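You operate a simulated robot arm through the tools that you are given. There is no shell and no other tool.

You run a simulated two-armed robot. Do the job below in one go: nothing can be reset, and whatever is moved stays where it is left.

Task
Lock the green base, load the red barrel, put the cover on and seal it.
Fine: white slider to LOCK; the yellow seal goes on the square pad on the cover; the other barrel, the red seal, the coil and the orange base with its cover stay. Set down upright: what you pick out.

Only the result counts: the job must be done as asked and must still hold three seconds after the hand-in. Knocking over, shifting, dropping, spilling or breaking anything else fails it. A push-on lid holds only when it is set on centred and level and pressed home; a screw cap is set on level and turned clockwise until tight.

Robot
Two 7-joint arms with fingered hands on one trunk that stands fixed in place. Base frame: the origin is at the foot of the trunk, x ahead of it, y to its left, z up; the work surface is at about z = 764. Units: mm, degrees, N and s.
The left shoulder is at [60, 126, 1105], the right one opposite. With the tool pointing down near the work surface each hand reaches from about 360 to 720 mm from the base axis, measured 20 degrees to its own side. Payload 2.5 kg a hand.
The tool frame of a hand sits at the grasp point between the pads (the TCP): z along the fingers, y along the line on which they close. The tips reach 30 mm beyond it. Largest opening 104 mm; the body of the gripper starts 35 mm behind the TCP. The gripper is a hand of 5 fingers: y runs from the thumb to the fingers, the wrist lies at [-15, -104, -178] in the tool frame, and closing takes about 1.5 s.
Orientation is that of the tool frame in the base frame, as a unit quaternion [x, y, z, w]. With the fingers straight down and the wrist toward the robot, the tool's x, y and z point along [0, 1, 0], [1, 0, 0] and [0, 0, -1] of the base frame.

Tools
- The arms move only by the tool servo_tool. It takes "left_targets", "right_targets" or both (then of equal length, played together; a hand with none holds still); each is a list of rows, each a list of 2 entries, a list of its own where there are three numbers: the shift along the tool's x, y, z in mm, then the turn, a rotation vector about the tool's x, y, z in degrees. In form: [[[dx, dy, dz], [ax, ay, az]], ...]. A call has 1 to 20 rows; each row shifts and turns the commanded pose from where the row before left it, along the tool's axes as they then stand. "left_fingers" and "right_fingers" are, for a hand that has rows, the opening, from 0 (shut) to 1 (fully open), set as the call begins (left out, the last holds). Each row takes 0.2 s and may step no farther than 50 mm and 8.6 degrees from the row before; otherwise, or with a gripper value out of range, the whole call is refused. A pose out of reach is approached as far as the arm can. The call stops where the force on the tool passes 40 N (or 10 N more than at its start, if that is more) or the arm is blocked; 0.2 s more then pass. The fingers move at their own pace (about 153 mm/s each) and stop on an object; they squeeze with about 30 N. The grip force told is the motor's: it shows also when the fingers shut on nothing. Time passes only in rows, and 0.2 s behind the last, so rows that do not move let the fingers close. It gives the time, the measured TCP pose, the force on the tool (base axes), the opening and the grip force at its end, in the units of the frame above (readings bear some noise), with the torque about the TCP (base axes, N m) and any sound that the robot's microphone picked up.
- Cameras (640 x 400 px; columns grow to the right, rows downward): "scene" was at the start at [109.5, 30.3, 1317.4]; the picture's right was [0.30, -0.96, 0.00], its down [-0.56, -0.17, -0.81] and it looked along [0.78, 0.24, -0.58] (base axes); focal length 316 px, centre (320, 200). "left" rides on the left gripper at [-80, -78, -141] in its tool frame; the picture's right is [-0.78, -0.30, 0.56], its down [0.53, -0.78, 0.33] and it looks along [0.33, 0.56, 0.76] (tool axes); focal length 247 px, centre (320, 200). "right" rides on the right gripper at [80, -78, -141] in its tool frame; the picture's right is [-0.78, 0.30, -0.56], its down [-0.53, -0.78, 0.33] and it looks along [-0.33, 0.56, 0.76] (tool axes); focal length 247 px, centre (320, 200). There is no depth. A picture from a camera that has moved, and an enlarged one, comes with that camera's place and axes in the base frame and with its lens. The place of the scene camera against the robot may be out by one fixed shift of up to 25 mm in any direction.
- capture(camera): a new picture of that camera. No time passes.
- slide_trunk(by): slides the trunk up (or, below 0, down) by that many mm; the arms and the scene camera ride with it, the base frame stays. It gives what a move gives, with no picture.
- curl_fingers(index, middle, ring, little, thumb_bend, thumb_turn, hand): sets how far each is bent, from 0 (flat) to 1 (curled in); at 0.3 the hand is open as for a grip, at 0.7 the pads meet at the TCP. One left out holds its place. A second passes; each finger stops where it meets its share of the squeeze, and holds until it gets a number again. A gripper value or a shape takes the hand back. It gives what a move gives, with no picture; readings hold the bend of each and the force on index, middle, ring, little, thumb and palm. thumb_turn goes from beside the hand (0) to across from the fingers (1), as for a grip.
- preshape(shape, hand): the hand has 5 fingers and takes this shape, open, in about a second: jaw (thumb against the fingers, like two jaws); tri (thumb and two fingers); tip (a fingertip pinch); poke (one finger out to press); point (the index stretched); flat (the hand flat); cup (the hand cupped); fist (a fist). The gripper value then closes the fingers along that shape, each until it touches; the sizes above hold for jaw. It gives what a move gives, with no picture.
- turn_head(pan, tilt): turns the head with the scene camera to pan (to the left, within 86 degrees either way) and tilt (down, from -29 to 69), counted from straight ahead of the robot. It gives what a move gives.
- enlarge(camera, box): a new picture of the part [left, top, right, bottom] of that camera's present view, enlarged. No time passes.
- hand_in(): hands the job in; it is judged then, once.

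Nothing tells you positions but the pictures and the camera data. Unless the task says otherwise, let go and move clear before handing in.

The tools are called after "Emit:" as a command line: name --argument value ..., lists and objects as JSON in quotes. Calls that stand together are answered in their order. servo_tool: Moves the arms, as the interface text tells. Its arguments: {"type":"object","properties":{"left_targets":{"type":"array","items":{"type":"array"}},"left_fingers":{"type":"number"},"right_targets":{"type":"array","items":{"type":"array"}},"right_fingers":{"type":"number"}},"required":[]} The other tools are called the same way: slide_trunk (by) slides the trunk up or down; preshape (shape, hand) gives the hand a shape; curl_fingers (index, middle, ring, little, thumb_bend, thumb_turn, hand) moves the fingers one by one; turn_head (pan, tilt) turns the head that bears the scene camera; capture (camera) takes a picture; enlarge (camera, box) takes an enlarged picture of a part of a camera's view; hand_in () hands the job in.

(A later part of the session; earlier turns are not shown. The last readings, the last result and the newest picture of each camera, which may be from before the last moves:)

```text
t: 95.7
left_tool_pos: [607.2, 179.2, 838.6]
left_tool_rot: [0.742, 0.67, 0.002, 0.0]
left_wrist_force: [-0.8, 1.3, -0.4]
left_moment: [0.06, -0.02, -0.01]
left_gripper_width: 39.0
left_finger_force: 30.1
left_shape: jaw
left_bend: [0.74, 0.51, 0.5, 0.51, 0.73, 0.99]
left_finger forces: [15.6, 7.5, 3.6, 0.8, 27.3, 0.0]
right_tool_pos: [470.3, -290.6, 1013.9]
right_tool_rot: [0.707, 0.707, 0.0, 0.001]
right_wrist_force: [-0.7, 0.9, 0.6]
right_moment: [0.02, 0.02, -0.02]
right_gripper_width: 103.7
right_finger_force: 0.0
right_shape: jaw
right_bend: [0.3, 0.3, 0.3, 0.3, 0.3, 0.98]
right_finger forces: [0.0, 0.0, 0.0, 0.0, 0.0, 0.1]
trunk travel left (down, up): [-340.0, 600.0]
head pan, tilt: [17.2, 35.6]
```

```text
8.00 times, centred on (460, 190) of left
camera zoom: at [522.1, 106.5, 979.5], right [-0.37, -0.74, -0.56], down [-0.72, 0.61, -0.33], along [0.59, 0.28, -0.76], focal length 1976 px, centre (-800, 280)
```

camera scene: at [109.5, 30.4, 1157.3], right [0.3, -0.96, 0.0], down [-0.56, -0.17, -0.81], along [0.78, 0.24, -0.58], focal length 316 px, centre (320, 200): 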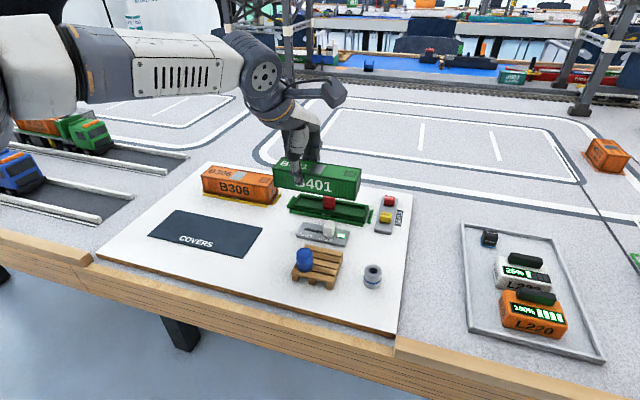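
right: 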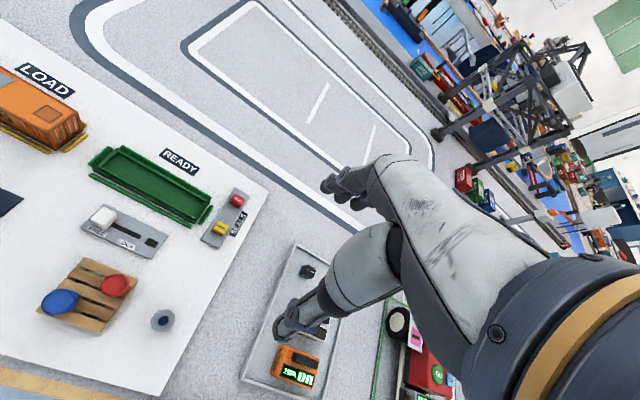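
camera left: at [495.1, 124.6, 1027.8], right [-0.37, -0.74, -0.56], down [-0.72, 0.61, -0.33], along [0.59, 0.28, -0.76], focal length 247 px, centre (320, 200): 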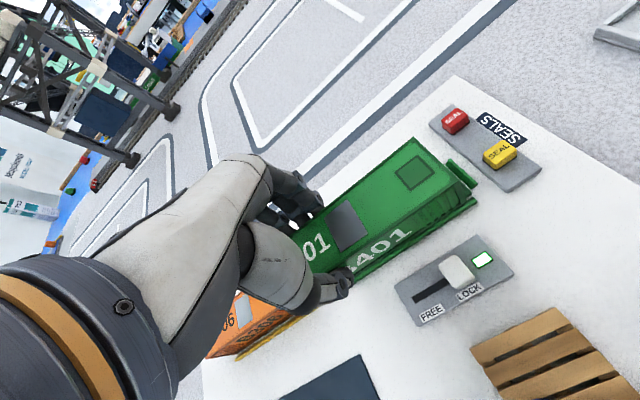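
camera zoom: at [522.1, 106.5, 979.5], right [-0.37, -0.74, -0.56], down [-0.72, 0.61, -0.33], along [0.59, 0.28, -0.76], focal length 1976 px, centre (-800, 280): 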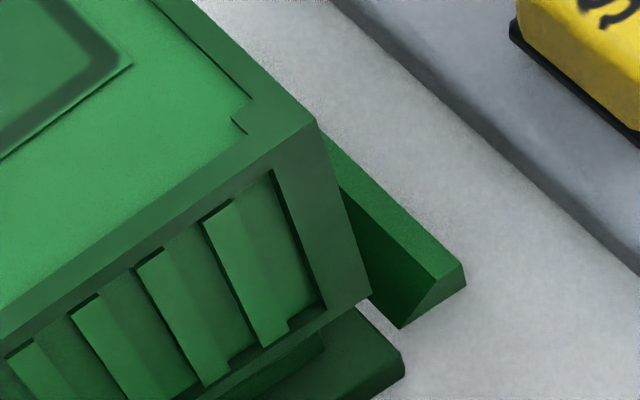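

The left camera shows the cover about 2 mm too far in +x and aligned in y. I'll check the yaw at the left end with correctly placed zooms.

Emit:
enlarge --camera "scene" --box '[276, 188, 308, 216]'

Emit:
enlarge --camera "scene" --box '[346, 200, 378, 228]'

```text
14.29 times, centred on (292, 202) of scene
camera zoom: at [109.6, 30.4, 1157.3], right [0.3, -0.96, 0.0], down [-0.56, -0.17, -0.81], along [0.78, 0.24, -0.58], focal length 4520 px, centre (720, 171)
```

zoom: 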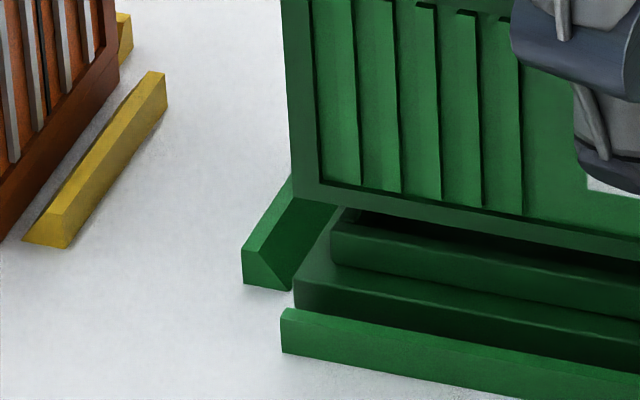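

```text
14.29 times, centred on (362, 214) of scene
camera zoom: at [109.6, 30.4, 1157.3], right [0.3, -0.96, 0.0], down [-0.56, -0.17, -0.81], along [0.78, 0.24, -0.58], focal length 4520 px, centre (-280, 0)
```

zoom: 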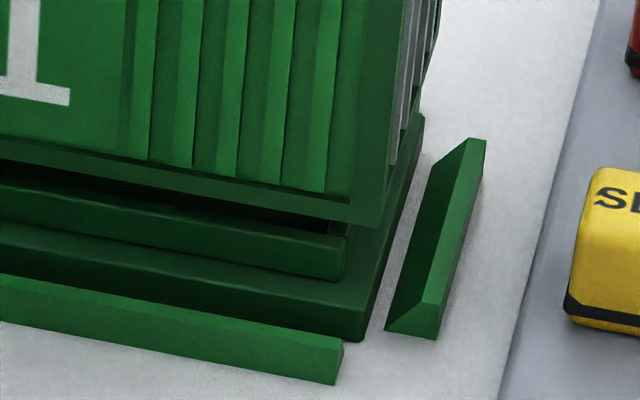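

The corrections needed are about −1.6 mm in x and 0.6° clockwise; y is aligned. I'll apply them and lower until just at the lips.

Emit:
servo_tool --left_targets '[[[-0.2, -1.6, 0], [0, 0, 0.6]], [[0, 0, 2], [0, 0, 0]], [[0, 0, 2], [0, 0, 0]], [[0, 0, 1.5], [0, 0, 0]], [[0, 0, 0], [0, 0, 0]]]'

Emit:
enlarge --camera "scene" --box '[276, 188, 308, 216]'

Emit:
enlarge --camera "scene" --box '[346, 200, 378, 228]'

Emit:
enlarge --camera "left" --box '[430, 165, 490, 215]'

```text
t: 96.9
left_tool_pos: [606.7, 179.0, 832.6]
left_tool_rot: [0.746, 0.666, 0.002, 0.001]
left_wrist_force: [1.4, 0.1, -1.1]
left_moment: [0.01, 0.0, -0.01]
left_gripper_width: 38.9
left_finger_force: 29.9
left_shape: jaw
left_bend: [0.74, 0.51, 0.5, 0.51, 0.73, 0.99]
left_finger forces: [15.7, 7.3, 3.5, 0.9, 27.3, 0.1]
right_tool_pos: [470.4, -290.4, 1013.5]
right_tool_rot: [0.707, 0.707, 0.0, 0.0]
right_wrist_force: [-0.5, -0.1, -0.2]
right_moment: [0.0, 0.0, -0.03]
right_gripper_width: 103.7
right_finger_force: 0.1
right_shape: jaw
right_bend: [0.3, 0.3, 0.3, 0.3, 0.3, 0.98]
right_finger forces: [0.1, 0.1, 0.0, 0.0, 0.0, 0.0]
trunk travel left (down, up): [-340.0, 600.0]
head pan, tilt: [17.2, 35.6]
```

```text
14.29 times, centred on (292, 202) of scene
camera zoom: at [109.6, 30.4, 1157.3], right [0.3, -0.96, 0.0], down [-0.56, -0.17, -0.81], along [0.78, 0.24, -0.58], focal length 4520 px, centre (720, 171)
```

zoom: 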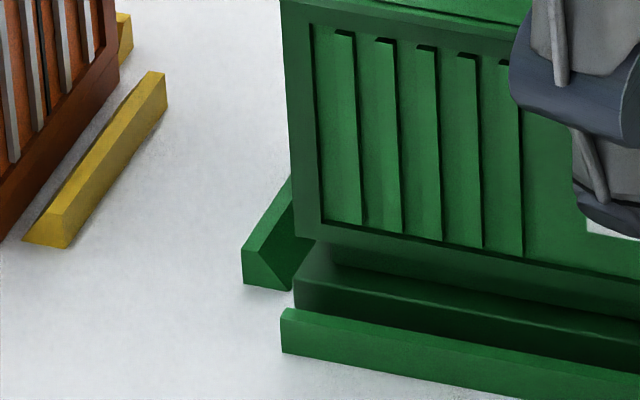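

```text
14.29 times, centred on (362, 214) of scene
camera zoom: at [109.6, 30.4, 1157.3], right [0.3, -0.96, 0.0], down [-0.56, -0.17, -0.81], along [0.78, 0.24, -0.58], focal length 4520 px, centre (-280, 0)
```

zoom: 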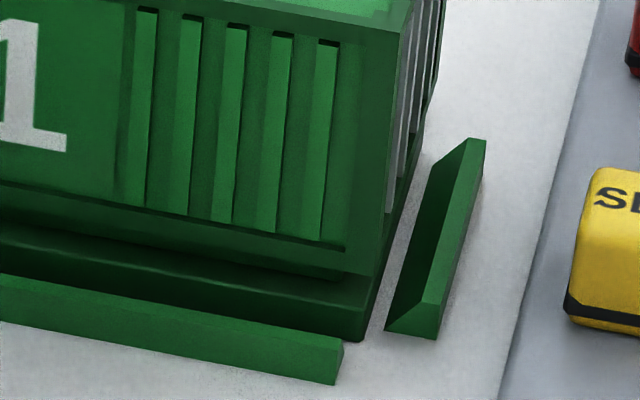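

```text
8.00 times, centred on (460, 190) of left
camera zoom: at [519.8, 106.8, 973.7], right [-0.38, -0.74, -0.56], down [-0.71, 0.62, -0.33], along [0.59, 0.27, -0.76], focal length 1976 px, centre (-800, 280)
```

zoom: 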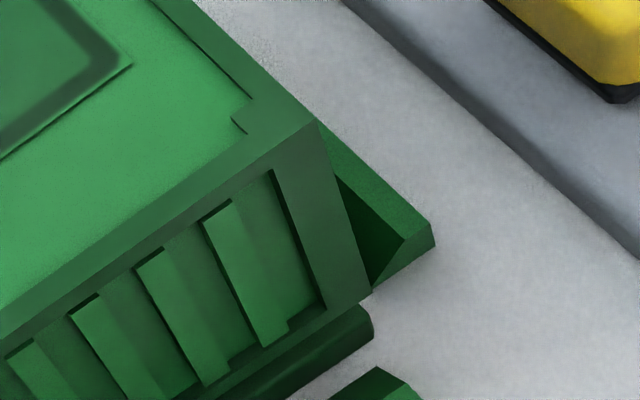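

Aligned to within about half a millimetre at both ends. Now lowering 1 mm at a time, watching the force.

Emit:
servo_tool --left_targets '[[[0, 0, 1], [0, 0, 0]], [[0, 0, 1], [0, 0, 0]], [[0, 0, 1], [0, 0, 0]], [[0, 0, 0], [0, 0, 0]]]'

Emit:
enlarge --camera "scene" --box '[276, 188, 308, 216]'

Emit:
enlarge --camera "scene" --box '[346, 200, 378, 228]'

```text
t: 97.9
left_tool_pos: [606.3, 180.2, 831.6]
left_tool_rot: [0.746, 0.666, 0.003, 0.001]
left_wrist_force: [0.4, 1.3, 8.5]
left_moment: [0.05, 0.2, -0.02]
left_gripper_width: 40.0
left_finger_force: 29.9
left_shape: jaw
left_bend: [0.74, 0.51, 0.5, 0.51, 0.73, 0.99]
left_finger forces: [16.4, 7.9, 3.9, 1.5, 29.6, 0.1]
right_tool_pos: [470.8, -290.6, 1014.3]
right_tool_rot: [0.707, 0.707, 0.0, 0.0]
right_wrist_force: [-0.7, -1.0, 0.0]
right_moment: [-0.02, -0.01, 0.0]
right_gripper_width: 103.7
right_finger_force: 0.1
right_shape: jaw
right_bend: [0.3, 0.3, 0.3, 0.3, 0.3, 0.98]
right_finger forces: [0.1, 0.1, 0.1, 0.0, 0.0, 0.0]
trunk travel left (down, up): [-340.0, 600.0]
head pan, tilt: [17.2, 35.6]
```

```text
14.29 times, centred on (292, 202) of scene
camera zoom: at [108.8, 30.2, 1157.6], right [0.3, -0.96, 0.0], down [-0.56, -0.17, -0.81], along [0.78, 0.24, -0.58], focal length 4520 px, centre (720, 171)
```

zoom: 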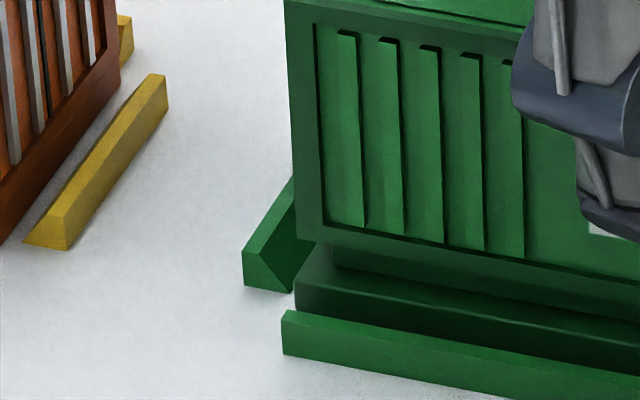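

```text
14.29 times, centred on (362, 214) of scene
camera zoom: at [108.8, 30.2, 1157.6], right [0.3, -0.96, 0.0], down [-0.56, -0.17, -0.81], along [0.78, 0.24, -0.58], focal length 4520 px, centre (-280, 0)
```

zoom: 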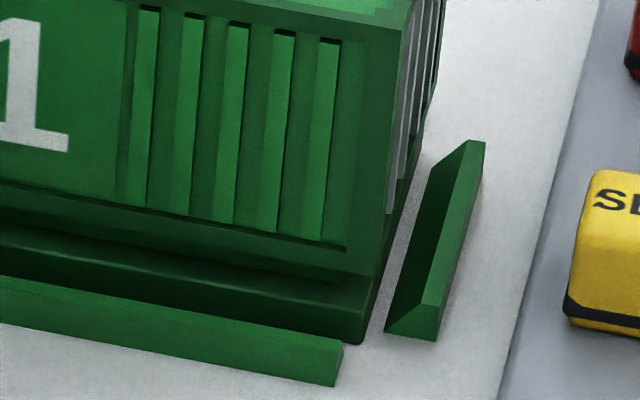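

Contact at about 8 N, and the moment places it at the near wall, so that wall is probably resting on the near lip. I'll ease off a little and search in small −x steps under light pressure.

Emit:
servo_tool --left_targets '[[[0, 0, -1], [0, 0, 0]], [[-0.06, -0.5, 0], [0, 0, 0]], [[-0.06, -0.5, 0], [0, 0, 0]], [[0, 0, 0.7], [0, 0, 0]], [[0, 0, 0], [0, 0, 0]]]'

Emit:
enlarge --camera "left" --box '[430, 165, 490, 215]'

Emit:
enlarge --camera "scene" --box '[346, 200, 378, 228]'

```text
t: 99.1
left_tool_pos: [604.8, 180.1, 829.9]
left_tool_rot: [0.746, 0.666, 0.001, 0.0]
left_wrist_force: [-0.3, -0.1, -0.3]
left_moment: [0.0, 0.0, 0.02]
left_gripper_width: 39.6
left_finger_force: 30.4
left_shape: jaw
left_bend: [0.74, 0.51, 0.5, 0.51, 0.73, 0.99]
left_finger forces: [16.5, 7.6, 3.5, 0.9, 28.4, 0.0]
right_tool_pos: [470.8, -289.3, 1015.0]
right_tool_rot: [0.707, 0.707, -0.001, 0.0]
right_wrist_force: [0.1, -0.4, -0.3]
right_moment: [0.01, -0.02, 0.01]
right_gripper_width: 103.7
right_finger_force: 0.1
right_shape: jaw
right_bend: [0.3, 0.3, 0.3, 0.3, 0.3, 0.98]
right_finger forces: [0.1, 0.1, 0.0, 0.1, 0.0, 0.0]
trunk travel left (down, up): [-340.0, 600.0]
head pan, tilt: [17.2, 35.6]
```

```text
8.00 times, centred on (460, 190) of left
camera zoom: at [518.8, 107.3, 971.6], right [-0.38, -0.74, -0.56], down [-0.71, 0.62, -0.33], along [0.59, 0.27, -0.76], focal length 1976 px, centre (-800, 280)
```

zoom: 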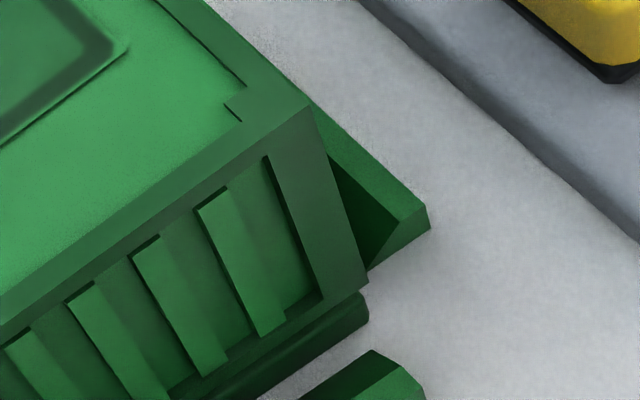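

```text
14.29 times, centred on (362, 214) of scene
camera zoom: at [109.6, 30.4, 1157.3], right [0.3, -0.96, 0.0], down [-0.56, -0.17, -0.81], along [0.78, 0.24, -0.58], focal length 4520 px, centre (-280, 0)
```

zoom: 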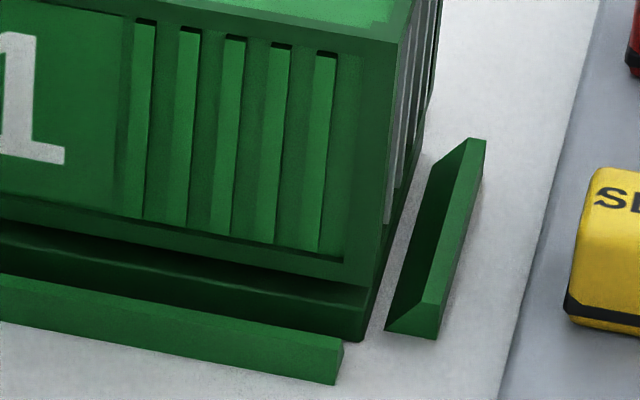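

The force dropped and the cover went lower, so it has slipped past the lip edge. I'll check the left end and the level before pressing further.

Emit:
enlarge --camera "scene" --box '[276, 188, 308, 216]'

Emit:
enlarge --camera "scene" --box '[270, 150, 400, 240]'

Emit:
enlarge --camera "left" --box '[290, 110, 510, 290]'

```text
14.29 times, centred on (292, 202) of scene
camera zoom: at [109.6, 30.4, 1157.3], right [0.3, -0.96, 0.0], down [-0.56, -0.17, -0.81], along [0.78, 0.24, -0.58], focal length 4520 px, centre (720, 171)
```

zoom: 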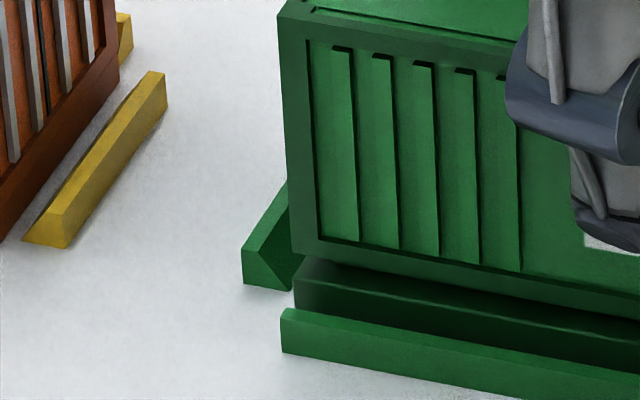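

```text
4.44 times, centred on (335, 195) of scene
camera zoom: at [109.6, 30.4, 1157.3], right [0.3, -0.96, 0.0], down [-0.56, -0.17, -0.81], along [0.78, 0.24, -0.58], focal length 1406 px, centre (253, 222)
```

zoom: 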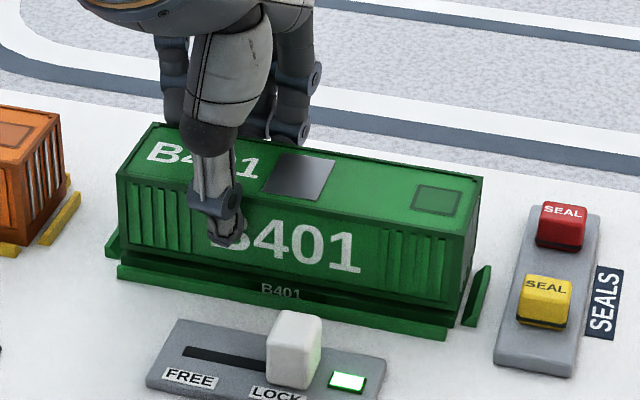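

```text
2.22 times, centred on (400, 200) of left
camera zoom: at [518.8, 107.3, 971.6], right [-0.38, -0.74, -0.56], down [-0.71, 0.62, -0.33], along [0.59, 0.27, -0.76], focal length 549 px, centre (142, 200)
```

zoom: 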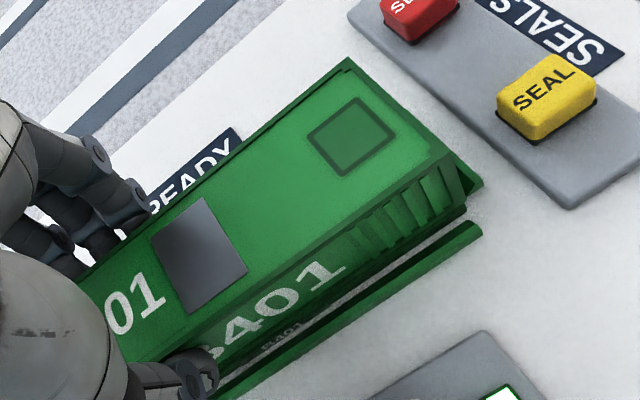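

The cover is now past the lip tops, level (front and back edges vertical to within 0.2 mm), with about 3.5 mm left to the flange. Lowering further.

Emit:
servo_tool --left_targets '[[[0, 0, 1], [0, 0, 0]], [[0, 0, 1], [0, 0, 0]], [[0, 0, 1], [0, 0, 0]], [[0, 0, 0], [0, 0, 0]]]'

Emit:
enlarge --camera "scene" --box '[276, 188, 308, 216]'

Emit:
enlarge --camera "scene" --box '[346, 200, 378, 228]'

```text
t: 100.1
left_tool_pos: [605.1, 179.6, 826.9]
left_tool_rot: [0.746, 0.666, 0.002, 0.0]
left_wrist_force: [0.3, 0.5, -0.8]
left_moment: [0.0, 0.0, -0.02]
left_gripper_width: 39.8
left_finger_force: 29.8
left_shape: jaw
left_bend: [0.74, 0.51, 0.5, 0.51, 0.73, 0.99]
left_finger forces: [16.5, 7.7, 3.5, 0.9, 28.4, 0.0]
right_tool_pos: [471.0, -289.3, 1013.9]
right_tool_rot: [0.707, 0.707, 0.0, 0.0]
right_wrist_force: [0.2, 0.4, -0.4]
right_moment: [0.01, -0.03, 0.02]
right_gripper_width: 103.6
right_finger_force: 0.1
right_shape: jaw
right_bend: [0.3, 0.3, 0.3, 0.3, 0.3, 0.98]
right_finger forces: [0.0, 0.1, 0.0, 0.1, 0.0, 0.1]
trunk travel left (down, up): [-340.0, 600.0]
head pan, tilt: [17.2, 35.6]
```

```text
14.29 times, centred on (292, 202) of scene
camera zoom: at [109.6, 30.4, 1157.3], right [0.3, -0.96, 0.0], down [-0.56, -0.17, -0.81], along [0.78, 0.24, -0.58], focal length 4520 px, centre (720, 171)
```

zoom: 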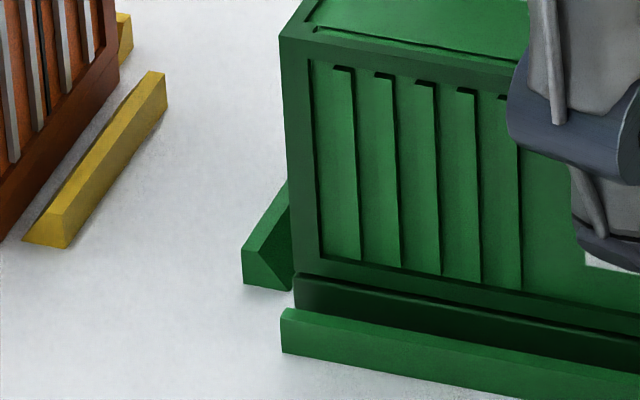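

```text
14.29 times, centred on (362, 214) of scene
camera zoom: at [109.6, 30.4, 1157.3], right [0.3, -0.96, 0.0], down [-0.56, -0.17, -0.81], along [0.78, 0.24, -0.58], focal length 4520 px, centre (-280, 0)
```

zoom: 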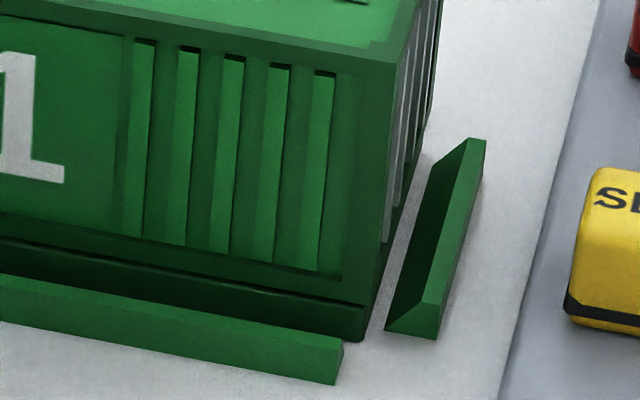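

Almost seated. I'll lower the last bit until contact builds.

Emit:
servo_tool --left_targets '[[[0, 0, 1], [0, 0, 0]], [[0, 0, 1], [0, 0, 0]], [[0, 0, 0], [0, 0, 0]]]'

Emit:
enlarge --camera "scene" --box '[276, 188, 308, 216]'

Emit:
enlarge --camera "scene" --box '[346, 200, 378, 228]'

```text
t: 100.9
left_tool_pos: [605.2, 179.0, 826.6]
left_tool_rot: [0.747, 0.665, 0.002, 0.0]
left_wrist_force: [0.3, 1.7, 3.9]
left_moment: [0.09, -0.05, -0.05]
left_gripper_width: 39.7
left_finger_force: 30.1
left_shape: jaw
left_bend: [0.74, 0.51, 0.5, 0.51, 0.73, 0.99]
left_finger forces: [16.7, 7.8, 3.6, 1.1, 28.7, 0.0]
right_tool_pos: [470.5, -290.5, 1013.7]
right_tool_rot: [0.707, 0.707, 0.0, 0.0]
right_wrist_force: [1.5, -0.1, -0.3]
right_moment: [-0.03, -0.03, -0.02]
right_gripper_width: 103.6
right_finger_force: 0.0
right_shape: jaw
right_bend: [0.3, 0.3, 0.3, 0.3, 0.3, 0.98]
right_finger forces: [0.0, 0.1, 0.1, 0.1, 0.0, 0.0]
trunk travel left (down, up): [-340.0, 600.0]
head pan, tilt: [17.2, 35.6]
```

```text
14.29 times, centred on (292, 202) of scene
camera zoom: at [109.2, 30.3, 1157.5], right [0.3, -0.96, 0.0], down [-0.56, -0.17, -0.81], along [0.78, 0.24, -0.58], focal length 4520 px, centre (720, 171)
```

zoom: 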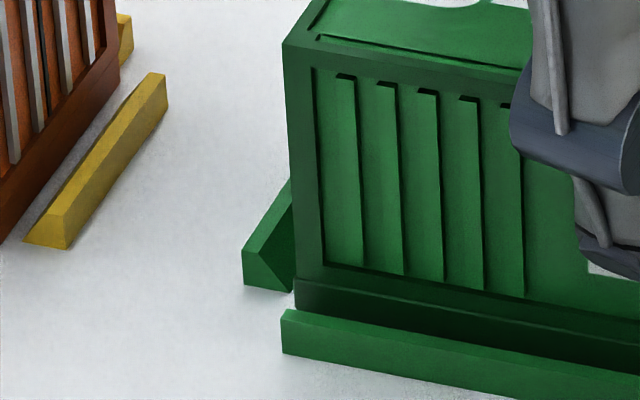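

```text
14.29 times, centred on (362, 214) of scene
camera zoom: at [109.2, 30.3, 1157.5], right [0.3, -0.96, 0.0], down [-0.56, -0.17, -0.81], along [0.78, 0.24, -0.58], focal length 4520 px, centre (-280, 0)
```

zoom: 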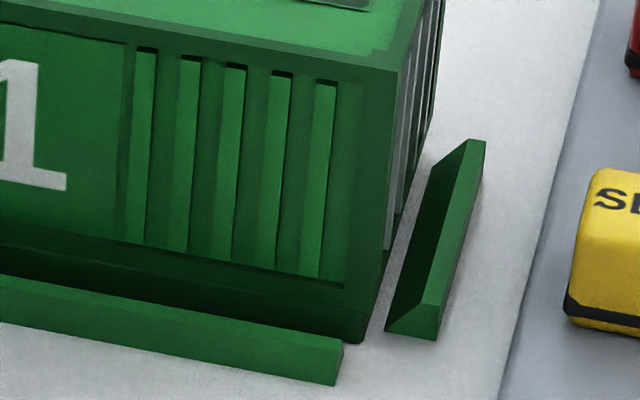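

The cover sits on the flange on both ends with light contact. I'll release the jaws, lift clear, and then press from above at the middle.

Emit:
servo_tool --left_targets '[[[0, 0, -1], [0, 0, 0]], [[0, 0, 0], [0, 0, 0]], [[0, 0, 0], [0, 0, 0]], [[0, 0, 0], [0, 0, 0]], [[0, 0, 0], [0, 0, 0]]]' --left_fingers 0.7

Emit:
enlarge --camera "scene" --box '[270, 150, 400, 240]'

Emit:
enlarge --camera "left" --box '[230, 110, 510, 330]'

```text
t: 102.1
left_tool_pos: [604.4, 179.2, 827.1]
left_tool_rot: [0.746, 0.666, 0.0, 0.0]
left_wrist_force: [0.5, 0.0, -0.2]
left_moment: [0.01, -0.01, 0.0]
left_gripper_width: 72.5
left_finger_force: 0.0
left_shape: jaw
left_bend: [0.27, 0.37, 0.34, 0.35, 0.58, 0.99]
left_finger forces: [0.1, 0.0, 0.0, 0.0, 0.0, 0.0]
right_tool_pos: [470.8, -289.6, 1012.5]
right_tool_rot: [0.708, 0.707, 0.001, 0.0]
right_wrist_force: [-0.4, 0.5, 0.9]
right_moment: [0.03, -0.01, -0.05]
right_gripper_width: 104.0
right_finger_force: 0.1
right_shape: jaw
right_bend: [0.3, 0.3, 0.3, 0.3, 0.3, 0.98]
right_finger forces: [0.0, 0.0, 0.0, 0.0, 0.1, 0.0]
trunk travel left (down, up): [-340.0, 600.0]
head pan, tilt: [17.2, 35.6]
```

```text
4.44 times, centred on (335, 195) of scene
camera zoom: at [109.5, 30.3, 1157.4], right [0.3, -0.96, 0.0], down [-0.56, -0.17, -0.81], along [0.78, 0.24, -0.58], focal length 1406 px, centre (253, 222)
```

zoom: 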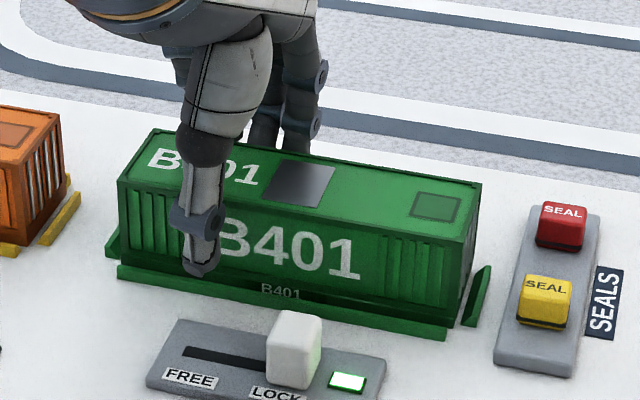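

```text
1.82 times, centred on (370, 220) of left
camera zoom: at [518.8, 106.7, 967.3], right [-0.38, -0.74, -0.56], down [-0.71, 0.62, -0.33], along [0.59, 0.27, -0.76], focal length 449 px, centre (229, 164)
```

zoom: 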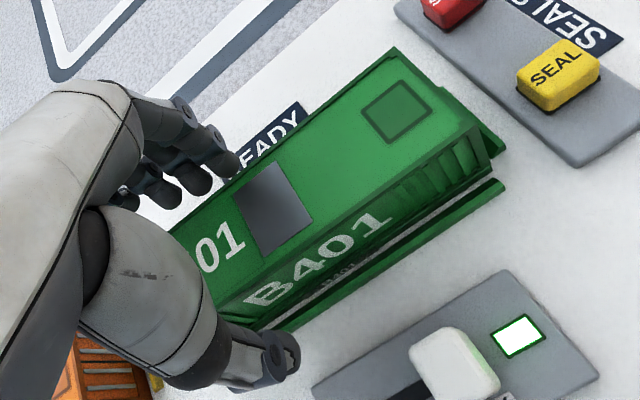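

Released and seated straight. Lifting clear, then I'll form a closed pinch to press down on the cover's centre.

Emit:
servo_tool --left_targets '[[[0, 0, -15], [0, 0, 0]], [[0, 0, -20], [0, 0, 0]], [[0, 0, -25], [0, 0, 0]], [[0, 0, -15], [0, 0, 0]], [[0, 0, 0], [0, 0, 0]]]'

Emit:
preshape --hand "left" --shape "tip"

Emit:
capture --camera "scene"

```text
t: 103.3
left_tool_pos: [604.2, 178.2, 902.2]
left_tool_rot: [0.746, 0.666, 0.001, 0.0]
left_wrist_force: [0.4, 0.3, 0.5]
left_moment: [-0.02, -0.01, 0.0]
left_gripper_width: 72.5
left_finger_force: 0.1
left_shape: jaw
left_bend: [0.27, 0.37, 0.34, 0.35, 0.58, 0.99]
left_finger forces: [0.0, 0.0, 0.0, 0.1, 0.1, 0.0]
right_tool_pos: [470.9, -291.5, 1014.6]
right_tool_rot: [0.707, 0.707, 0.0, 0.0]
right_wrist_force: [0.4, -0.1, -0.9]
right_moment: [0.02, -0.03, 0.04]
right_gripper_width: 103.6
right_finger_force: 0.0
right_shape: jaw
right_bend: [0.3, 0.3, 0.3, 0.3, 0.3, 0.98]
right_finger forces: [0.0, 0.0, 0.1, 0.0, 0.1, 0.0]
trunk travel left (down, up): [-340.0, 600.0]
head pan, tilt: [17.2, 35.6]
```

```text
t: 104.2
left_tool_pos: [604.8, 178.5, 901.0]
left_tool_rot: [0.746, 0.666, 0.0, 0.001]
left_wrist_force: [0.2, 0.2, -0.9]
left_moment: [0.02, 0.0, -0.01]
left_gripper_width: 103.9
left_finger_force: 0.0
left_shape: tip
left_bend: [0.3, 0.98, 0.99, 0.99, 0.3, 0.98]
left_finger forces: [0.0, 0.0, 0.0, 0.0, 0.0, 0.1]
right_tool_pos: [470.3, -290.7, 1014.7]
right_tool_rot: [0.707, 0.708, 0.0, 0.0]
right_wrist_force: [0.0, 1.1, -0.2]
right_moment: [0.07, 0.0, -0.02]
right_gripper_width: 103.5
right_finger_force: 0.1
right_shape: jaw
right_bend: [0.3, 0.3, 0.3, 0.3, 0.3, 0.98]
right_finger forces: [0.0, 0.1, 0.0, 0.0, 0.0, 0.0]
trunk travel left (down, up): [-340.0, 600.0]
head pan, tilt: [17.2, 35.6]
```

```text
taken
camera scene: at [109.5, 30.3, 1157.4], right [0.3, -0.96, 0.0], down [-0.56, -0.17, -0.81], along [0.78, 0.24, -0.58], focal length 316 px, centre (320, 200)
```

scene: 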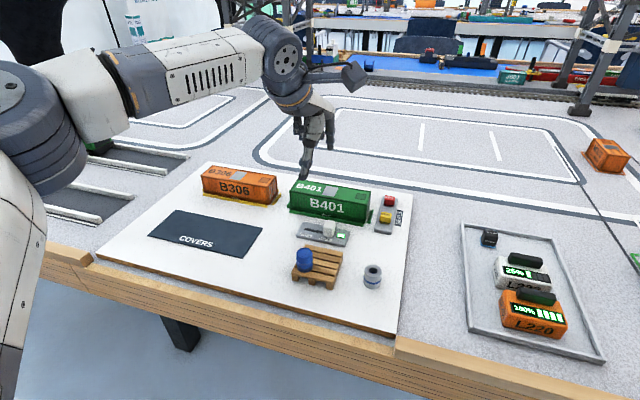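

Closing the pinch and moving over the cover's centre, then down to just above it.

Emit:
servo_tool --left_targets '[[[0, 0, 10], [0, 0, 0]], [[0, 0, 10], [0, 0, 0]], [[-5, 1, 10], [0, 0, 0]], [[-8, 1.5, 5], [0, 0, 0]], [[-8, 1.5, 0], [0, 0, 0]], [[0, 0, 0], [0, 0, 0]], [[0, 0, 0], [0, 0, 0]], [[0, 0, 0], [0, 0, 0]]]' --left_fingers 0

Emit:
enlarge --camera "scene" --box '[270, 140, 400, 230]'

Emit:
enlarge --camera "left" --box '[250, 120, 490, 300]'

```text
t: 106.0
left_tool_pos: [605.3, 157.2, 865.4]
left_tool_rot: [0.746, 0.666, 0.002, 0.001]
left_wrist_force: [0.0, -0.6, 0.3]
left_moment: [-0.01, -0.03, 0.02]
left_gripper_width: 0.1
left_finger_force: 30.1
left_shape: tip
left_bend: [0.7, 1.0, 1.0, 1.0, 0.54, 1.0]
left_finger forces: [0.1, 0.0, 0.0, 0.1, 0.0, 0.0]
right_tool_pos: [470.6, -290.8, 1013.5]
right_tool_rot: [0.707, 0.707, 0.0, 0.0]
right_wrist_force: [0.5, 0.3, -0.4]
right_moment: [0.01, 0.01, -0.03]
right_gripper_width: 103.8
right_finger_force: 0.0
right_shape: jaw
right_bend: [0.3, 0.3, 0.3, 0.3, 0.3, 0.98]
right_finger forces: [0.0, 0.1, 0.0, 0.0, 0.0, 0.0]
trunk travel left (down, up): [-340.0, 600.0]
head pan, tilt: [17.2, 35.6]
```

```text
4.44 times, centred on (335, 185) of scene
camera zoom: at [109.5, 30.3, 1157.4], right [0.3, -0.96, 0.0], down [-0.56, -0.17, -0.81], along [0.78, 0.24, -0.58], focal length 1406 px, centre (253, 267)
```

zoom: 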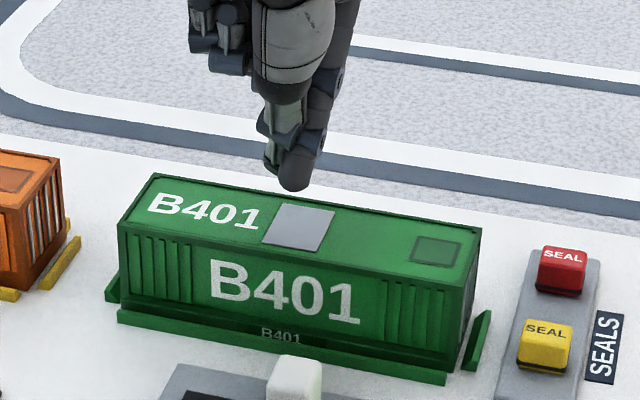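

```text
2.22 times, centred on (370, 210) of left
camera zoom: at [519.1, 86.4, 1006.5], right [-0.38, -0.74, -0.56], down [-0.71, 0.62, -0.33], along [0.59, 0.27, -0.76], focal length 549 px, centre (209, 178)
```

zoom: 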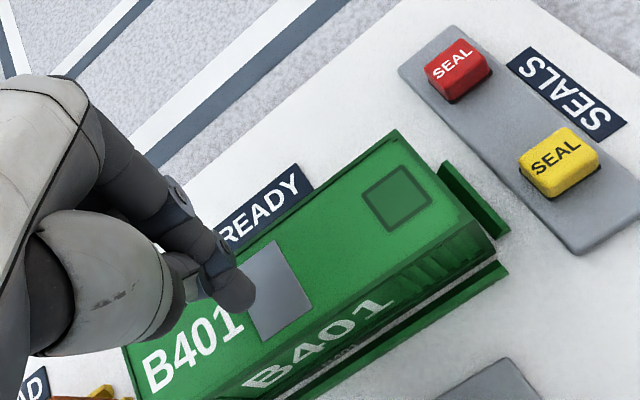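

The fingertip is right above the grey plate in the cover's middle. Pressing down gradually.

Emit:
servo_tool --left_targets '[[[-3, 1.5, 6], [0, 0, 0]], [[0, 0, 6], [0, 0, 0]], [[0, 0, 3], [0, 0, 0]], [[0, 0, 2], [0, 0, 0]], [[0, 0, 2], [0, 0, 0]], [[0, 0, 0], [0, 0, 0]]]'

```text
t: 107.4
left_tool_pos: [604.6, 157.4, 847.9]
left_tool_rot: [0.746, 0.666, 0.002, 0.002]
left_wrist_force: [0.7, 0.8, 0.0]
left_moment: [0.01, -0.01, 0.0]
left_gripper_width: 0.0
left_finger_force: 29.9
left_shape: tip
left_bend: [0.7, 1.0, 1.0, 1.0, 0.54, 1.0]
left_finger forces: [0.0, 0.0, 0.1, 0.0, 0.1, 0.0]
left hand out of reach, approached as far as the arm can: row 1
right_tool_pos: [469.5, -290.5, 1014.8]
right_tool_rot: [0.707, 0.707, 0.0, -0.001]
right_wrist_force: [-0.4, -0.5, -0.5]
right_moment: [0.0, 0.01, 0.01]
right_gripper_width: 103.7
right_finger_force: 0.2
right_shape: jaw
right_bend: [0.3, 0.3, 0.3, 0.3, 0.3, 0.98]
right_finger forces: [0.0, 0.1, 0.0, 0.1, 0.1, 0.0]
trunk travel left (down, up): [-340.0, 600.0]
head pan, tilt: [17.2, 35.6]
```

Continuing down in 2 mm steps until the force builds.

Emit:
servo_tool --left_targets '[[[0, 0, 2], [0, 0, 0]], [[0, 0, 2], [0, 0, 0]], [[0, 0, 2], [0, 0, 0]], [[0, 0, 2], [0, 0, 0]], [[0, 0, 0], [0, 0, 0]]]'

```text
t: 108.6
left_tool_pos: [604.6, 156.8, 843.4]
left_tool_rot: [0.746, 0.666, 0.005, 0.006]
left_wrist_force: [-6.3, 0.4, 24.6]
left_moment: [0.11, 0.06, 0.05]
left_gripper_width: 0.2
left_finger_force: 29.4
left_shape: tip
left_bend: [0.7, 1.0, 1.0, 1.0, 0.56, 1.0]
left_finger forces: [0.0, 0.1, 0.1, 0.0, 31.8, 0.0]
right_tool_pos: [469.2, -290.6, 1014.5]
right_tool_rot: [0.707, 0.707, 0.001, 0.001]
right_wrist_force: [-0.6, -0.5, 0.2]
right_moment: [0.01, 0.0, 0.01]
right_gripper_width: 103.4
right_finger_force: 0.0
right_shape: jaw
right_bend: [0.3, 0.3, 0.3, 0.3, 0.3, 0.98]
right_finger forces: [0.0, 0.0, 0.0, 0.0, 0.0, 0.1]
trunk travel left (down, up): [-340.0, 600.0]
head pan, tilt: [17.2, 35.6]
```

24.6 N now, with no click reported yet. I'll press a little more, staying under the 40 N limit.

Emit:
servo_tool --left_targets '[[[0, 0, 1], [0, 0, 0]], [[0, 0, 1], [0, 0, 0]], [[0, 0, 1], [0, 0, 0]], [[0, 0, 0], [0, 0, 0]]]'

Emit:
enlarge --camera "scene" --box '[276, 188, 308, 216]'

Emit:
enlarge --camera "scene" --box '[346, 200, 378, 228]'

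```text
t: 109.6
left_tool_pos: [603.7, 155.4, 844.2]
left_tool_rot: [0.747, 0.665, 0.005, 0.007]
left_wrist_force: [-9.5, 2.1, 31.1]
left_moment: [0.23, 0.09, 0.05]
left_gripper_width: 0.0
left_finger_force: 29.9
left_shape: tip
left_bend: [0.7, 1.0, 1.0, 1.0, 0.56, 1.0]
left_finger forces: [0.0, 0.0, 0.0, 0.1, 36.6, 0.1]
right_tool_pos: [468.4, -291.2, 1016.0]
right_tool_rot: [0.707, 0.707, 0.002, 0.001]
right_wrist_force: [0.2, 0.2, 0.5]
right_moment: [0.01, -0.01, 0.01]
right_gripper_width: 103.7
right_finger_force: 0.0
right_shape: jaw
right_bend: [0.3, 0.3, 0.3, 0.3, 0.3, 0.98]
right_finger forces: [0.1, 0.0, 0.1, 0.1, 0.2, 0.0]
trunk travel left (down, up): [-340.0, 600.0]
head pan, tilt: [17.2, 35.6]
```

```text
14.29 times, centred on (292, 202) of scene
camera zoom: at [106.1, 29.7, 1158.0], right [0.3, -0.96, 0.0], down [-0.55, -0.17, -0.82], along [0.78, 0.24, -0.58], focal length 4520 px, centre (720, 171)
```

zoom: 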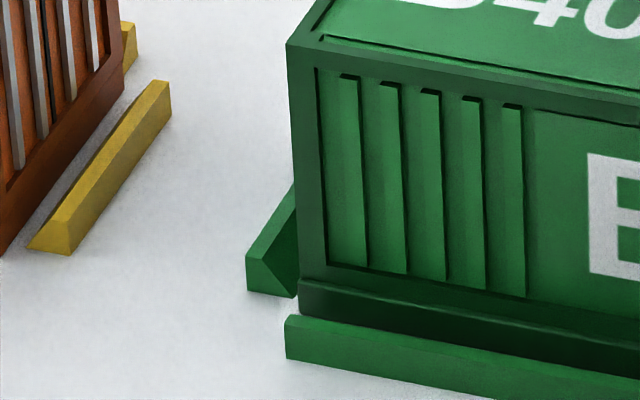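

```text
14.29 times, centred on (362, 214) of scene
camera zoom: at [106.1, 29.7, 1158.0], right [0.3, -0.96, 0.0], down [-0.55, -0.17, -0.82], along [0.78, 0.24, -0.58], focal length 4520 px, centre (-280, 0)
```

zoom: 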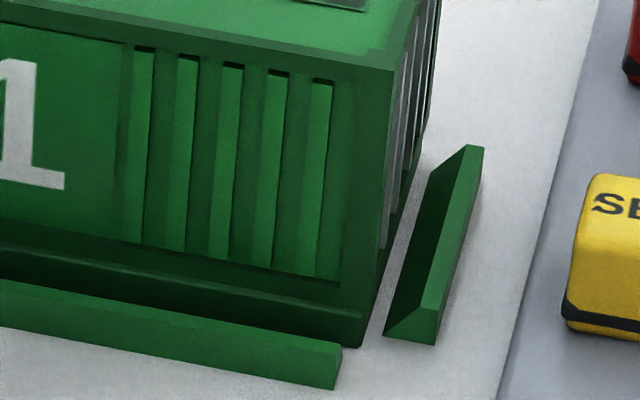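

At 31 N the cover sits flush on the flange at both ends, with no visible gap. I'll lift off and inspect.

Emit:
servo_tool --left_targets '[[[0, 0, -5], [0, 0, 0]], [[0, 0, -10], [0, 0, 0]], [[3, 0, -20], [0, 0, 0]], [[20, -5, -20], [0, 0, 0]], [[30, -20, -5], [0, 0, 0]], [[0, 0, 0], [0, 0, 0]]]'

Emit:
enlarge --camera "scene" --box '[270, 150, 400, 240]'

Emit:
enlarge --camera "scene" --box '[276, 188, 308, 216]'

Emit:
enlarge --camera "scene" --box '[346, 200, 378, 228]'

Emit:
enlarge --camera "scene" --box '[190, 160, 300, 220]'

```text
t: 111.0
left_tool_pos: [585.1, 211.6, 896.0]
left_tool_rot: [0.746, 0.666, 0.002, 0.0]
left_wrist_force: [0.8, -0.1, 0.0]
left_moment: [0.0, 0.01, 0.03]
left_gripper_width: 0.1
left_finger_force: 29.4
left_shape: tip
left_bend: [0.7, 1.0, 1.0, 1.0, 0.56, 1.0]
left_finger forces: [0.0, 0.0, 0.0, 0.1, 0.0, 0.0]
right_tool_pos: [469.3, -289.8, 1014.2]
right_tool_rot: [0.707, 0.707, 0.0, 0.0]
right_wrist_force: [0.1, -0.9, 0.4]
right_moment: [0.04, 0.02, 0.02]
right_gripper_width: 103.8
right_finger_force: 0.1
right_shape: jaw
right_bend: [0.3, 0.3, 0.3, 0.3, 0.3, 0.98]
right_finger forces: [0.0, 0.0, 0.0, 0.0, 0.0, 0.1]
trunk travel left (down, up): [-340.0, 600.0]
head pan, tilt: [17.2, 35.6]
```

```text
4.44 times, centred on (335, 195) of scene
camera zoom: at [109.4, 30.5, 1157.4], right [0.3, -0.96, 0.0], down [-0.56, -0.17, -0.81], along [0.78, 0.24, -0.58], focal length 1406 px, centre (253, 222)
```

zoom: 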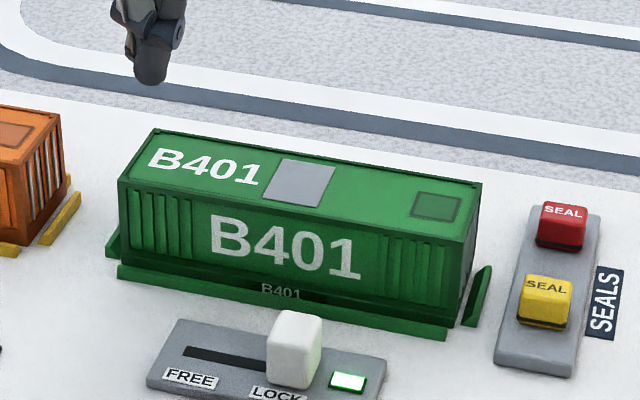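

```text
14.29 times, centred on (292, 202) of scene
camera zoom: at [109.4, 30.5, 1157.4], right [0.3, -0.96, 0.0], down [-0.56, -0.17, -0.81], along [0.78, 0.24, -0.58], focal length 4520 px, centre (720, 171)
```

zoom: 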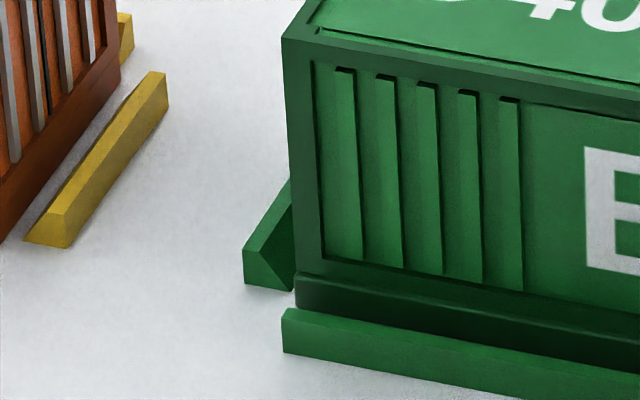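

```text
14.29 times, centred on (362, 214) of scene
camera zoom: at [109.4, 30.5, 1157.4], right [0.3, -0.96, 0.0], down [-0.56, -0.17, -0.81], along [0.78, 0.24, -0.58], focal length 4520 px, centre (-280, 0)
```

zoom: 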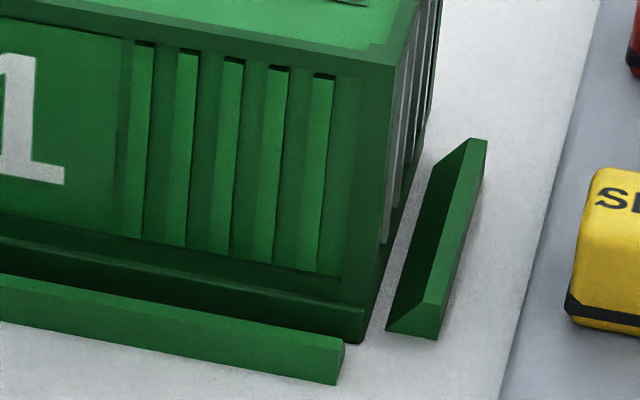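

```text
5.82 times, centred on (245, 190) of scene
camera zoom: at [109.4, 30.5, 1157.4], right [0.3, -0.96, 0.0], down [-0.56, -0.17, -0.81], along [0.78, 0.24, -0.58], focal length 1841 px, centre (756, 258)
```

zoom: 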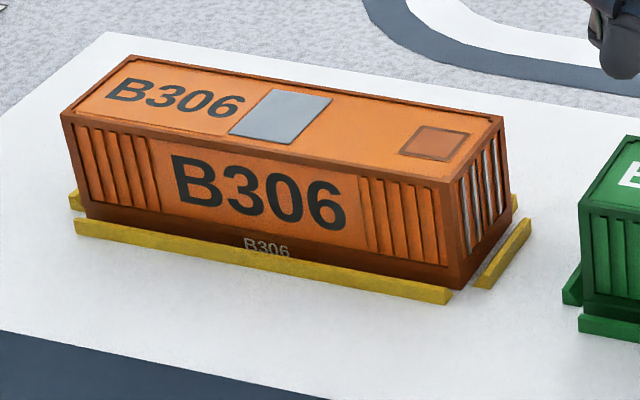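

It looks just like the closed orange unit. I'll zoom in harder on the seam between cover and base to make sure there is no gap.

Emit:
enlarge --camera "scene" --box '[286, 200, 302, 212]'

Emit:
enlarge --camera "scene" --box '[356, 212, 372, 224]'

Emit:
enlarge --camera "scene" --box '[194, 194, 214, 209]'

Emit:
enlarge --camera "scene" --box '[258, 200, 278, 215]'

```text
16.00 times, centred on (294, 206) of scene
camera zoom: at [109.4, 30.5, 1157.4], right [0.3, -0.96, 0.0], down [-0.56, -0.17, -0.81], along [0.78, 0.24, -0.58], focal length 5062 px, centre (736, 104)
```

zoom: 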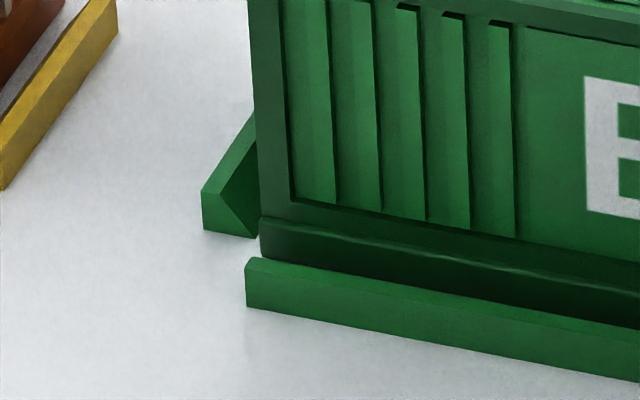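

```text
16.00 times, centred on (364, 218) of scene
camera zoom: at [109.4, 30.5, 1157.4], right [0.3, -0.96, 0.0], down [-0.56, -0.17, -0.81], along [0.78, 0.24, -0.58], focal length 5062 px, centre (-384, -88)
```

zoom: 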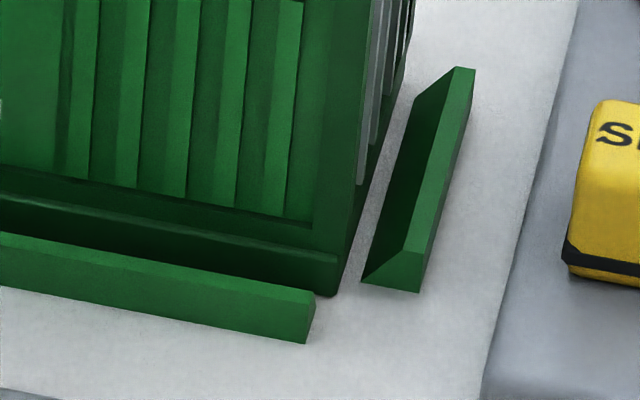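

```text
16.00 times, centred on (204, 202) of scene
camera zoom: at [109.4, 30.5, 1157.4], right [0.3, -0.96, 0.0], down [-0.56, -0.17, -0.81], along [0.78, 0.24, -0.58], focal length 5062 px, centre (2176, 176)
```

zoom: 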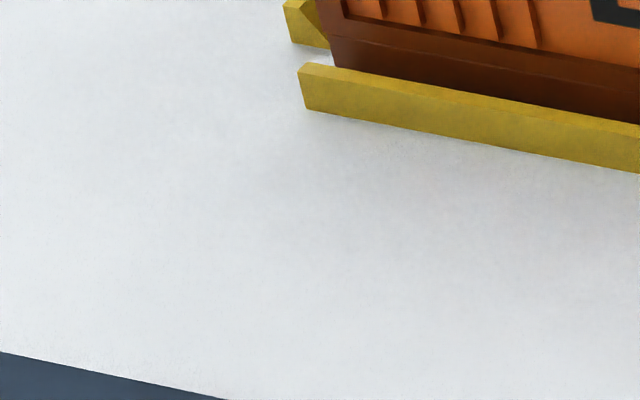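

```text
16.00 times, centred on (268, 208) of scene
camera zoom: at [109.4, 30.5, 1157.4], right [0.3, -0.96, 0.0], down [-0.56, -0.17, -0.81], along [0.78, 0.24, -0.58], focal length 5062 px, centre (1152, 80)
```

zoom: 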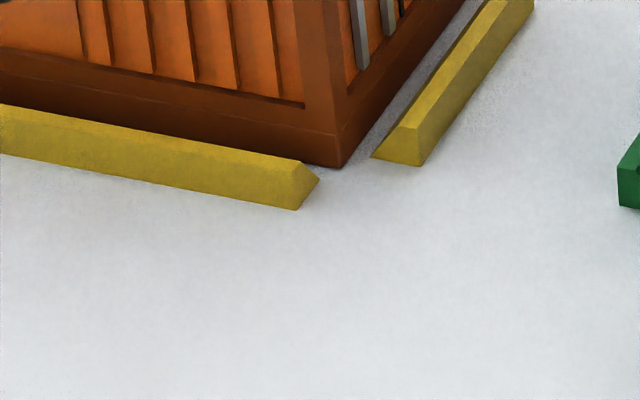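

Compared with the orange unit there may be about 1 mm left to go (a thin strip of flange is visible). I'll look from the left camera to judge the seam on the right end and the level.

Emit:
capture --camera "left"

Emit:
enlarge --camera "left" --box '[400, 130, 500, 210]'

```text
taken
camera left: at [499.6, 140.2, 1037.8], right [-0.38, -0.74, -0.56], down [-0.71, 0.62, -0.33], along [0.59, 0.27, -0.76], focal length 247 px, centre (320, 200)
```

left: 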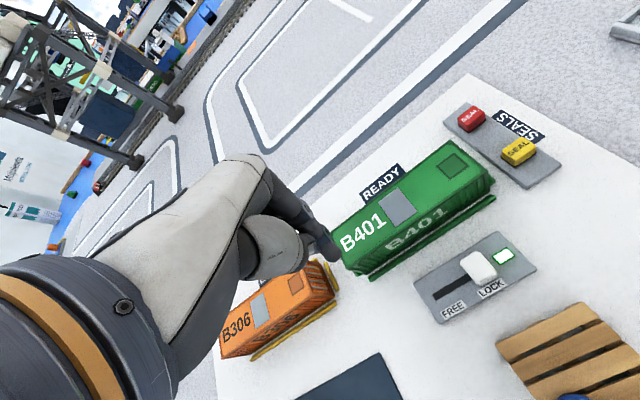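

```text
5.00 times, centred on (450, 170) of left
camera zoom: at [499.6, 140.2, 1037.8], right [-0.38, -0.74, -0.56], down [-0.71, 0.62, -0.33], along [0.59, 0.27, -0.76], focal length 1235 px, centre (-330, 350)
```

zoom: 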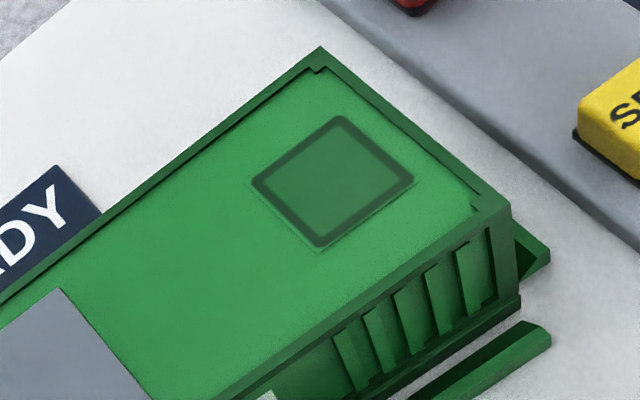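

I'll compare the seam near the small lettering on both units at the same magnification.

Emit:
enlarge --camera "scene" --box '[220, 184, 252, 212]'

Emit:
enlarge --camera "scene" --box '[310, 200, 342, 228]'

```text
14.29 times, centred on (236, 198) of scene
camera zoom: at [109.4, 30.5, 1157.4], right [0.3, -0.96, 0.0], down [-0.56, -0.17, -0.81], along [0.78, 0.24, -0.58], focal length 4520 px, centre (1520, 229)
```

zoom: 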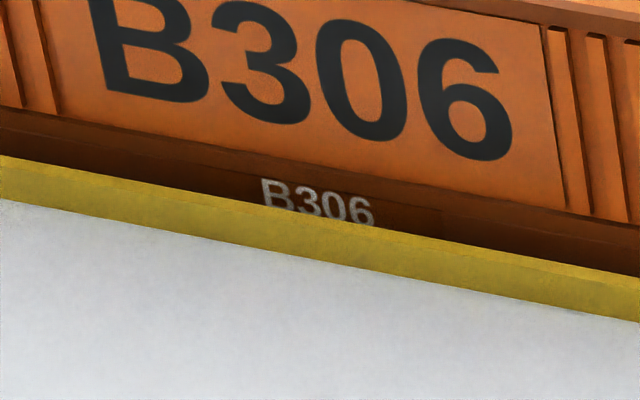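

```text
14.29 times, centred on (326, 214) of scene
camera zoom: at [109.4, 30.5, 1157.4], right [0.3, -0.96, 0.0], down [-0.56, -0.17, -0.81], along [0.78, 0.24, -0.58], focal length 4520 px, centre (234, 0)
```

zoom: 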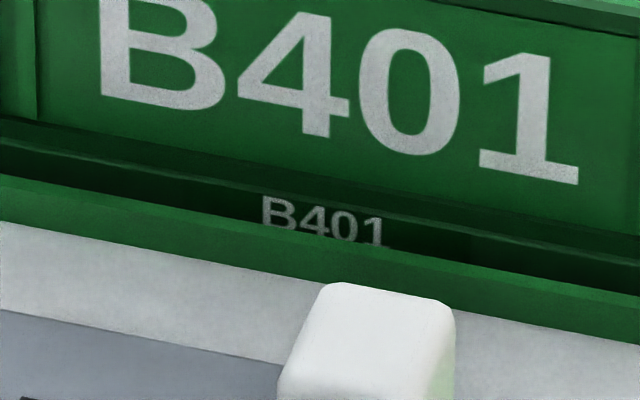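

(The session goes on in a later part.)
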